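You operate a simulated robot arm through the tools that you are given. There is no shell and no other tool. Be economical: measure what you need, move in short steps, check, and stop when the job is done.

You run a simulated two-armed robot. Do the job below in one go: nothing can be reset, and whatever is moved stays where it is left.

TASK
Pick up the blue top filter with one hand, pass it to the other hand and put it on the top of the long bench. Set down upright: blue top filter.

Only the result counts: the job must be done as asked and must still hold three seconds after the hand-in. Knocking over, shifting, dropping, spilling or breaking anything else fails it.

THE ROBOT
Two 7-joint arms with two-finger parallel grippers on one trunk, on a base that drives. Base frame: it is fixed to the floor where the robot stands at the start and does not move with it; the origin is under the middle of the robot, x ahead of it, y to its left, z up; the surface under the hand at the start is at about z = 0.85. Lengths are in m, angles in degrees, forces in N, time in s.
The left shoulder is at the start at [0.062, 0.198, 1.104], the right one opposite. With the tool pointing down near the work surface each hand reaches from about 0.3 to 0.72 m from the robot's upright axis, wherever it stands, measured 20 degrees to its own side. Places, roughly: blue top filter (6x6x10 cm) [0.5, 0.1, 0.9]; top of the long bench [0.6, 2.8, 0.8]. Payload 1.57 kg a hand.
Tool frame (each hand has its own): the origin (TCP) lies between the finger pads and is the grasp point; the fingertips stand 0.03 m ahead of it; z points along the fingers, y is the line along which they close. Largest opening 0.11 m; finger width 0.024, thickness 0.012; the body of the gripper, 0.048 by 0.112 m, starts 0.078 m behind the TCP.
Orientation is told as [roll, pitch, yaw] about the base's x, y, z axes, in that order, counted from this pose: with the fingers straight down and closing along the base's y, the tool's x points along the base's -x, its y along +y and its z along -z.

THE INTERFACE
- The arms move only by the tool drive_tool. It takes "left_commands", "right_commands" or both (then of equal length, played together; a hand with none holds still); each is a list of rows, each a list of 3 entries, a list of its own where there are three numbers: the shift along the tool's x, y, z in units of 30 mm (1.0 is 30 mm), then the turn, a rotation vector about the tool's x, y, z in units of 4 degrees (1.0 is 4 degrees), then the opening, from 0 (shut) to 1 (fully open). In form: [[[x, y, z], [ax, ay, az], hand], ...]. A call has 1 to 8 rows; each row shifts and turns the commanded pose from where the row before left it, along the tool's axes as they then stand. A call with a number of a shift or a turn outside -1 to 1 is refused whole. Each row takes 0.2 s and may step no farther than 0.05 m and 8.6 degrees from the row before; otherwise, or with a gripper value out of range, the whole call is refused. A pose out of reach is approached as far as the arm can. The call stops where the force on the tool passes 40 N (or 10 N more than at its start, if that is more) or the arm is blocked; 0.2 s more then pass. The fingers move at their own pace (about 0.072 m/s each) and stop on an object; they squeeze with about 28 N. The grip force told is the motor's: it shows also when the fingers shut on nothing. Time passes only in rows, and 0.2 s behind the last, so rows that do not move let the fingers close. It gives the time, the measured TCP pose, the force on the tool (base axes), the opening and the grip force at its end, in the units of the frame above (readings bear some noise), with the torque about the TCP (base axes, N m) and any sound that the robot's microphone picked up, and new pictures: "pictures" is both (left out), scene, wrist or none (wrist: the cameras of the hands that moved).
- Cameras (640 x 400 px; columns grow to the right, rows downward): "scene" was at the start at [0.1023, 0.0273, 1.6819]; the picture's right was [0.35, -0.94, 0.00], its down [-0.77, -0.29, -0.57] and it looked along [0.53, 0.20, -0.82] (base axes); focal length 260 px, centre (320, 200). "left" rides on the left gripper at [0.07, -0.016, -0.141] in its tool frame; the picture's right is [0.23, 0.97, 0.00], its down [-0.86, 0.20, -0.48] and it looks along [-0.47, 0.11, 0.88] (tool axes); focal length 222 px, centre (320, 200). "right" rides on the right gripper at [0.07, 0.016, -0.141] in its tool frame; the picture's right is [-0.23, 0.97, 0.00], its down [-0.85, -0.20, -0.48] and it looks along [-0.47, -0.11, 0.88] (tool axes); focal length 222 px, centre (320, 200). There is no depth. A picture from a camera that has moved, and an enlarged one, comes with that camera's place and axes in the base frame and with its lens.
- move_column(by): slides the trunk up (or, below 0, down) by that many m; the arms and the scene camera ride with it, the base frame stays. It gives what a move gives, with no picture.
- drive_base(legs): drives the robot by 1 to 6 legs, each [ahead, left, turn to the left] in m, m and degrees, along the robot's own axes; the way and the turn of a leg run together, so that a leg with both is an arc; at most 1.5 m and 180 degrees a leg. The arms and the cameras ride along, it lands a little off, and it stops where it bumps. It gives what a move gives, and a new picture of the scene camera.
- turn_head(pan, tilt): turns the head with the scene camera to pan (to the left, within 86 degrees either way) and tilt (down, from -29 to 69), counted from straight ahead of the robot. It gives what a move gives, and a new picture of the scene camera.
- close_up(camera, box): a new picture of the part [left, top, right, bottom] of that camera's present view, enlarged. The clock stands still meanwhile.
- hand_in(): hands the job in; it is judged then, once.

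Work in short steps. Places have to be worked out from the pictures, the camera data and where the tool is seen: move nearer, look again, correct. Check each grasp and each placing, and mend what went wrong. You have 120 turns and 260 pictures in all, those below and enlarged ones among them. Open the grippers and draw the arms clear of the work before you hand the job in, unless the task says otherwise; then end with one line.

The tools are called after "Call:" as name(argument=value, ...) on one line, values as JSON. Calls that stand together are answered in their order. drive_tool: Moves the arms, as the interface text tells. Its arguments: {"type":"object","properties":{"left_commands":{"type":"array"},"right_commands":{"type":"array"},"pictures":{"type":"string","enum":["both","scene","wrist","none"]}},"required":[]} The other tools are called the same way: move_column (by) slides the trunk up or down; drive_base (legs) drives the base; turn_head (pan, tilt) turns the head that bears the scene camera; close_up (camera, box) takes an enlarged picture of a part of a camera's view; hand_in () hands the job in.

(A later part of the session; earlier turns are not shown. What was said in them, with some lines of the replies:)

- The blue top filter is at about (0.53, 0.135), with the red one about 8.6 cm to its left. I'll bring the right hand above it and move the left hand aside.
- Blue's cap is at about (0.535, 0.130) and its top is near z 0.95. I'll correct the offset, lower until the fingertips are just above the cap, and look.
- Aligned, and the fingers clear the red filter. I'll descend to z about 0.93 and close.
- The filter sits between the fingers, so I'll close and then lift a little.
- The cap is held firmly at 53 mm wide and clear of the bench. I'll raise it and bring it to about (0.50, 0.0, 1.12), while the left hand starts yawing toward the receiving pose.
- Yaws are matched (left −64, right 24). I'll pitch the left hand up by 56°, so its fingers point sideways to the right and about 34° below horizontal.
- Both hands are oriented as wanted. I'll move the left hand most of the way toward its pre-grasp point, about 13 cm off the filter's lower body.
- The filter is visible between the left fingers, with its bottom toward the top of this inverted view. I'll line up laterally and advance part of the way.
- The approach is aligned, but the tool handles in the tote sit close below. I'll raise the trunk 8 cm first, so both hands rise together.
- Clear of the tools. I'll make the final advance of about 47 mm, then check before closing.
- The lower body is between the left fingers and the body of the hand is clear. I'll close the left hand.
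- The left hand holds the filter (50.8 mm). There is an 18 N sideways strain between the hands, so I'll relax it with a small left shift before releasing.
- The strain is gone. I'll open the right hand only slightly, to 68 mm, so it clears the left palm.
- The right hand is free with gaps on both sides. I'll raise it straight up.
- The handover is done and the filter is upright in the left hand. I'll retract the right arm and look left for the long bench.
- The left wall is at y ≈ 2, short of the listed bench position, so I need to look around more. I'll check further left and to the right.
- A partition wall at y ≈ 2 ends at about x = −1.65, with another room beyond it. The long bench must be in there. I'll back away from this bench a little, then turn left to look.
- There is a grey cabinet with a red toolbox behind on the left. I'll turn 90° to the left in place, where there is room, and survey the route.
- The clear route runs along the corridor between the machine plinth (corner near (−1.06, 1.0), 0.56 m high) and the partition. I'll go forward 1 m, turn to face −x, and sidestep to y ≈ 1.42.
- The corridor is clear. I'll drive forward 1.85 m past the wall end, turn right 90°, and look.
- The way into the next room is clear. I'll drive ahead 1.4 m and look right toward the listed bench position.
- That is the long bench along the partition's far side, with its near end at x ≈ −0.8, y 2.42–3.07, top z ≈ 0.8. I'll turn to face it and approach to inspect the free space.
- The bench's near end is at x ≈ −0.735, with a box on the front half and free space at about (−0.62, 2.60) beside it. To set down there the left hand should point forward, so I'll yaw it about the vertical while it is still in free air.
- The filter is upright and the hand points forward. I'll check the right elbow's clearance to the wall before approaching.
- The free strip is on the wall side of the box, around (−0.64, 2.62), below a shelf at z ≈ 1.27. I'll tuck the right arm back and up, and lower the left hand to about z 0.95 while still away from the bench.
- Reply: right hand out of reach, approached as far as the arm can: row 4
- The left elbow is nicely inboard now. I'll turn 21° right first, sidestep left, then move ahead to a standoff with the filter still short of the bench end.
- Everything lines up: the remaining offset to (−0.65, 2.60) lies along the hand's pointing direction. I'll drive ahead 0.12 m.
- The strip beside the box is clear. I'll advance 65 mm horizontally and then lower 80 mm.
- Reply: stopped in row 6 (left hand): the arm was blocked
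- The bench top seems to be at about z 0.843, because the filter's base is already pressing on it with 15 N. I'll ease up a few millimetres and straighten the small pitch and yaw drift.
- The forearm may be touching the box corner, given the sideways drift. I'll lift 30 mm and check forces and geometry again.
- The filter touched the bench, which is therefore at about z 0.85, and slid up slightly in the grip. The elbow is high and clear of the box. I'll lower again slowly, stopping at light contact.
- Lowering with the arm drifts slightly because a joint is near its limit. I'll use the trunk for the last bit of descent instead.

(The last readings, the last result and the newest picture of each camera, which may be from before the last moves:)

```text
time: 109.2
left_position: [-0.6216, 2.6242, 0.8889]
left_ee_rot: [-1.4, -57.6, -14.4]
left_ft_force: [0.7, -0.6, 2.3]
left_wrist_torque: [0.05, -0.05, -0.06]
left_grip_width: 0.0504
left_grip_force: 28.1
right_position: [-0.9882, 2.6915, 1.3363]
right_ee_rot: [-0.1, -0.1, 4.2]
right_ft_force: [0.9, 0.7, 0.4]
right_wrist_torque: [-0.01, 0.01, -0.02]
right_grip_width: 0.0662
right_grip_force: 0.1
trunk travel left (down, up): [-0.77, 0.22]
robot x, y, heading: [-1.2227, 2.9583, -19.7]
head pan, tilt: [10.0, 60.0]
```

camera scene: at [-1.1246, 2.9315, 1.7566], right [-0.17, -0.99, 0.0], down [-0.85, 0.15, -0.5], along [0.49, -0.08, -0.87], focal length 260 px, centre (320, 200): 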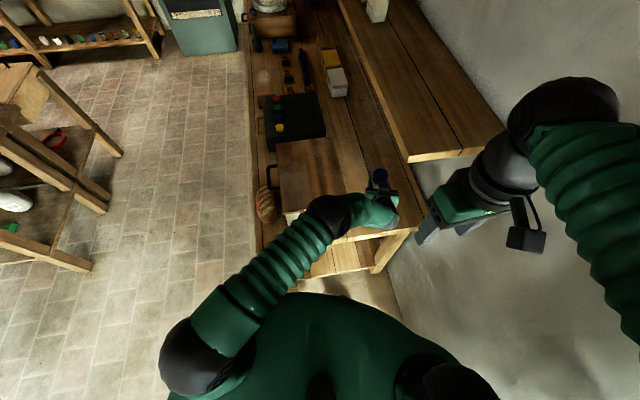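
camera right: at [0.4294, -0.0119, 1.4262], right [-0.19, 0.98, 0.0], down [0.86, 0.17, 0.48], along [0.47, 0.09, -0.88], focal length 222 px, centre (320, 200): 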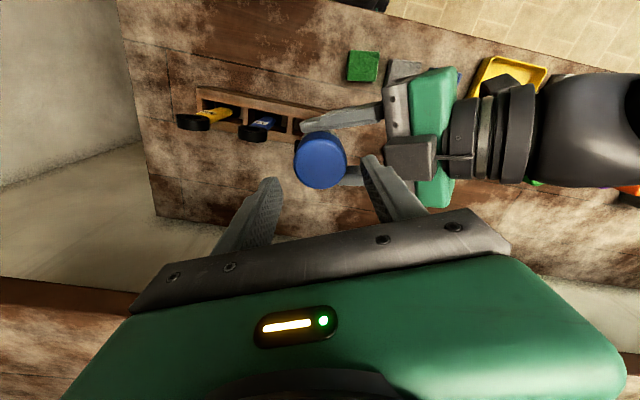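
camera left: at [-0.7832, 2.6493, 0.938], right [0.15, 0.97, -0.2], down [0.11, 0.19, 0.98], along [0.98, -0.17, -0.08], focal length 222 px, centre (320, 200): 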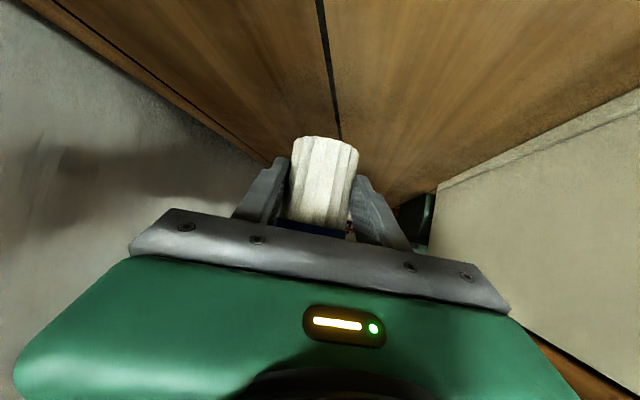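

Light contact. I'll press 2 mm more, then check that the filter is upright before releasing.

Call:
move_column(by=-0.002)

Call:
close_up(camera="scene", box=[330, 150, 430, 250])

Call:
close_up(camera="left", box=[220, 60, 440, 260])

```text
time: 109.7
left_position: [-0.6213, 2.6259, 0.8869]
left_ee_rot: [-1.4, -57.7, -14.3]
left_ft_force: [0.4, 1.1, 8.2]
left_wrist_torque: [0.19, -0.08, -0.02]
left_grip_width: 0.0506
left_grip_force: 27.8
right_position: [-0.9884, 2.6917, 1.3339]
right_ee_rot: [0.0, -0.2, 4.3]
right_ft_force: [-0.2, 0.0, -0.5]
right_wrist_torque: [0.0, -0.02, 0.01]
right_grip_width: 0.0659
right_grip_force: 0.1
trunk travel left (down, up): [-0.768, 0.222]
robot x, y, heading: [-1.225, 2.9563, -19.9]
head pan, tilt: [10.0, 60.0]
```

```text
4.00 times, centred on (380, 200) of scene
camera zoom: at [-1.1268, 2.9332, 1.7444], right [-0.17, -0.99, 0.0], down [-0.85, 0.15, -0.5], along [0.49, -0.08, -0.87], focal length 1040 px, centre (80, 200)
```

zoom: 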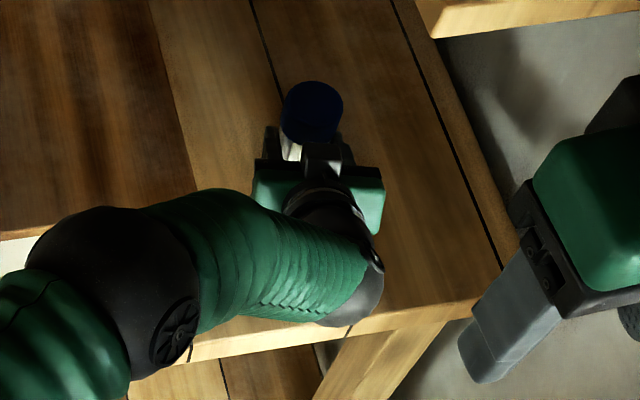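

```text
2.00 times, centred on (330, 160) of left
camera zoom: at [-0.777, 2.6515, 0.903], right [0.14, 0.97, -0.2], down [0.11, 0.19, 0.98], along [0.98, -0.16, -0.08], focal length 444 px, centre (300, 280)
```

zoom: 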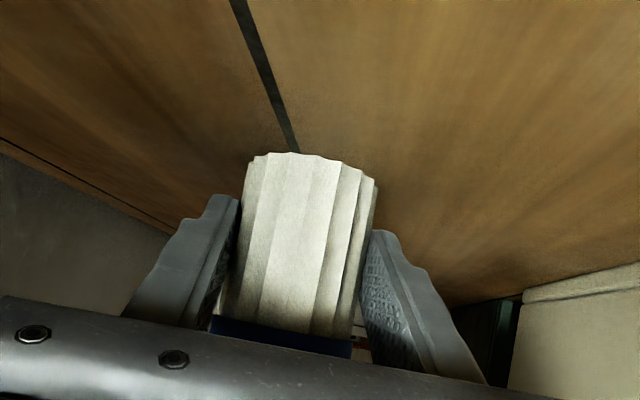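

The filter looks vertical and seated. I'll release it.

Call:
drive_tool(left_commands=[[[0, 0, 0], [0, 0, 0], 0.6], [[0, 0, 0], [0, 0, 0], 0.7], [[0, 0, 0], [0, 0, 0], 0.8], [[0, 0, 0], [0, 0, 0], 0.8]], pictures="wrist")

Call:
close_up(camera="scene", box=[330, 150, 430, 250])

```text
time: 110.7
left_position: [-0.623, 2.6254, 0.8816]
left_ee_rot: [-1.0, -57.3, -14.6]
left_ft_force: [0.6, -0.2, 0.2]
left_wrist_torque: [-0.02, 0.0, 0.03]
left_grip_width: 0.0878
left_grip_force: 0.0
right_position: [-0.9867, 2.6913, 1.3341]
right_ee_rot: [-0.2, -0.1, 4.3]
right_ft_force: [0.4, -0.4, -0.1]
right_wrist_torque: [0.01, -0.02, 0.01]
right_grip_width: 0.0661
right_grip_force: 0.1
trunk travel left (down, up): [-0.768, 0.222]
robot x, y, heading: [-1.2219, 2.957, -19.4]
head pan, tilt: [10.0, 60.0]
camera left: at [-0.7781, 2.6525, 0.898], right [0.14, 0.97, -0.2], down [0.11, 0.19, 0.98], along [0.98, -0.16, -0.08], focal length 222 px, centre (320, 200)
```

left: 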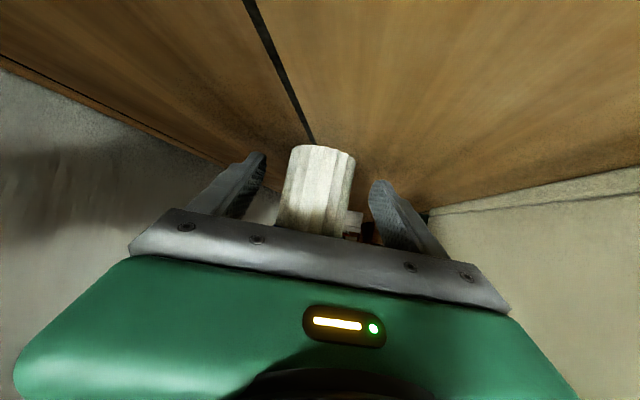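

```text
4.00 times, centred on (380, 200) of scene
camera zoom: at [-1.1248, 2.9316, 1.7435], right [-0.17, -0.99, 0.0], down [-0.85, 0.15, -0.5], along [0.49, -0.08, -0.87], focal length 1040 px, centre (80, 200)
```

zoom: 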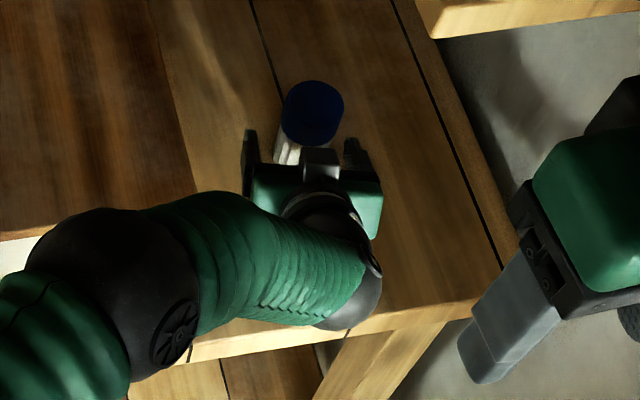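

The filter stands on its own. I'll back the base straight away so the fingers slide clear.

Call:
drive_base(legs=[[-0.15, 0, 0]])

Call:
drive_base(legs=[[-0.2, 0, 0]])

Call:
turn_head(pan=0, tilt=40)

Call:
close_up(camera="left", box=[120, 0, 520, 250])

```text
time: 112.0
left_position: [-0.7619, 2.675, 0.8806]
left_ee_rot: [-1.0, -57.2, -14.7]
left_ft_force: [-0.7, 0.3, -1.3]
left_wrist_torque: [0.0, 0.01, 0.01]
left_grip_width: 0.088
left_grip_force: 0.1
right_position: [-1.1251, 2.7395, 1.333]
right_ee_rot: [0.0, 0.1, 4.2]
right_ft_force: [-1.0, 0.0, -0.4]
right_wrist_torque: [0.02, 0.0, 0.0]
right_grip_width: 0.0663
right_grip_force: 0.0
trunk travel left (down, up): [-0.768, 0.222]
robot x, y, heading: [-1.3633, 3.0101, -19.6]
head pan, tilt: [10.0, 60.0]
camera scene: at [-1.2611, 2.98, 1.7435], right [-0.17, -0.99, 0.0], down [-0.86, 0.15, -0.5], along [0.49, -0.08, -0.87], focal length 260 px, centre (320, 200)
```

scene: 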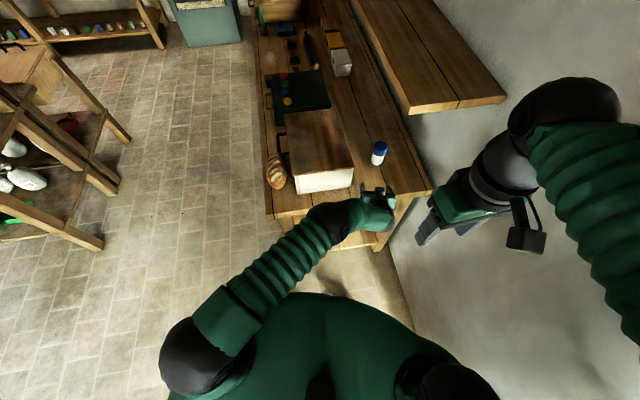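

```text
time: 113.6
left_position: [-0.9437, 2.7457, 0.8798]
left_ee_rot: [-1.1, -57.3, -14.3]
left_ft_force: [0.3, 0.0, 0.0]
left_wrist_torque: [0.0, -0.02, 0.0]
left_grip_width: 0.0881
left_grip_force: 0.0
right_position: [-1.3094, 2.8058, 1.3331]
right_ee_rot: [0.1, 0.0, 4.3]
right_ft_force: [0.7, 0.1, 0.1]
right_wrist_torque: [-0.01, 0.01, 0.0]
right_grip_width: 0.066
right_grip_force: 0.1
trunk travel left (down, up): [-0.768, 0.222]
robot x, y, heading: [-1.5499, 3.0734, -19.6]
head pan, tilt: [10.0, 60.0]
camera scene: at [-1.4443, 3.0461, 1.7438], right [-0.17, -0.99, 0.0], down [-0.86, 0.14, -0.5], along [0.49, -0.08, -0.87], focal length 260 px, centre (320, 200)
```

scene: 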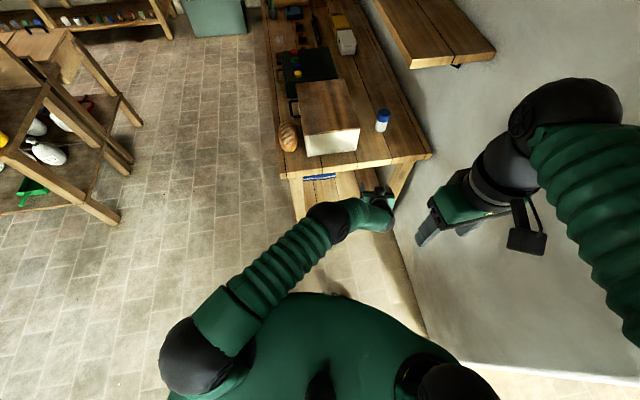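

```text
time: 114.5
left_position: [-0.9474, 2.7473, 0.8844]
left_ee_rot: [-1.2, -57.5, -14.0]
left_ft_force: [1.3, -0.6, 0.0]
left_wrist_torque: [0.03, 0.01, 0.04]
left_grip_width: 0.088
left_grip_force: 0.1
right_position: [-1.3148, 2.81, 1.3342]
right_ee_rot: [-0.1, -0.3, 4.4]
right_ft_force: [0.4, 0.3, 0.1]
right_wrist_torque: [-0.03, -0.02, 0.02]
right_grip_width: 0.0659
right_grip_force: 0.1
trunk travel left (down, up): [-0.768, 0.222]
robot x, y, heading: [-1.5496, 3.0706, -19.5]
head pan, tilt: [0.0, 40.0]
camera scene: at [-1.4363, 3.0311, 1.7707], right [-0.33, -0.94, 0.0], down [-0.61, 0.22, -0.76], along [0.72, -0.25, -0.64], focal length 260 px, centre (320, 200)
```

scene: 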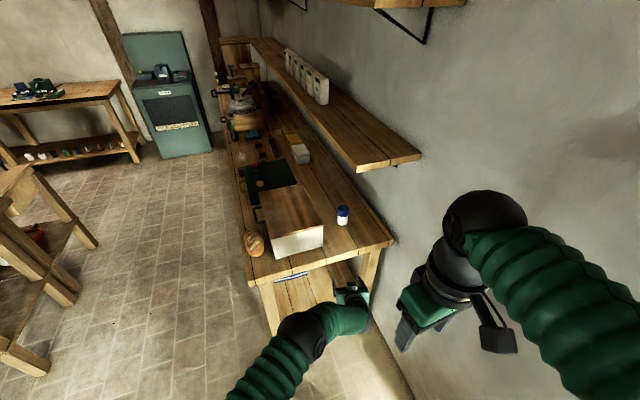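

```text
1.60 times, centred on (320, 125) of left
camera zoom: at [-1.1018, 2.7724, 0.8998], right [0.13, 0.97, -0.2], down [0.11, 0.19, 0.98], along [0.99, -0.15, -0.08], focal length 355 px, centre (320, 320)
```

zoom: 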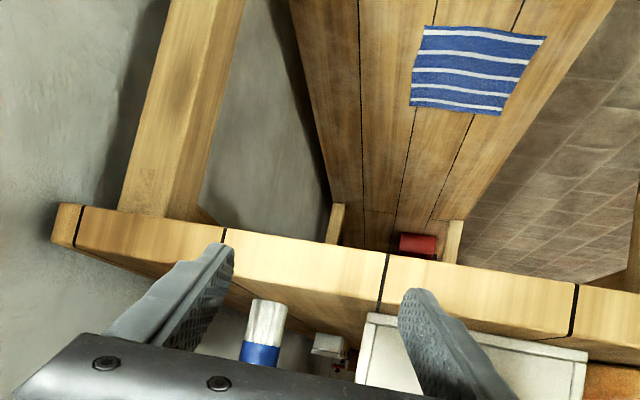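

The blue top filter is standing upright on the long bench and nothing else has moved. Both hands are open and clear, so I'm handing in.

Call:
hand_in()

```text
The job is handed in.
```

I picked up the blue top filter with the right hand, passed it to the left hand, and set it upright on top of the long bench. I backed away with both hands clear and handed the job in.
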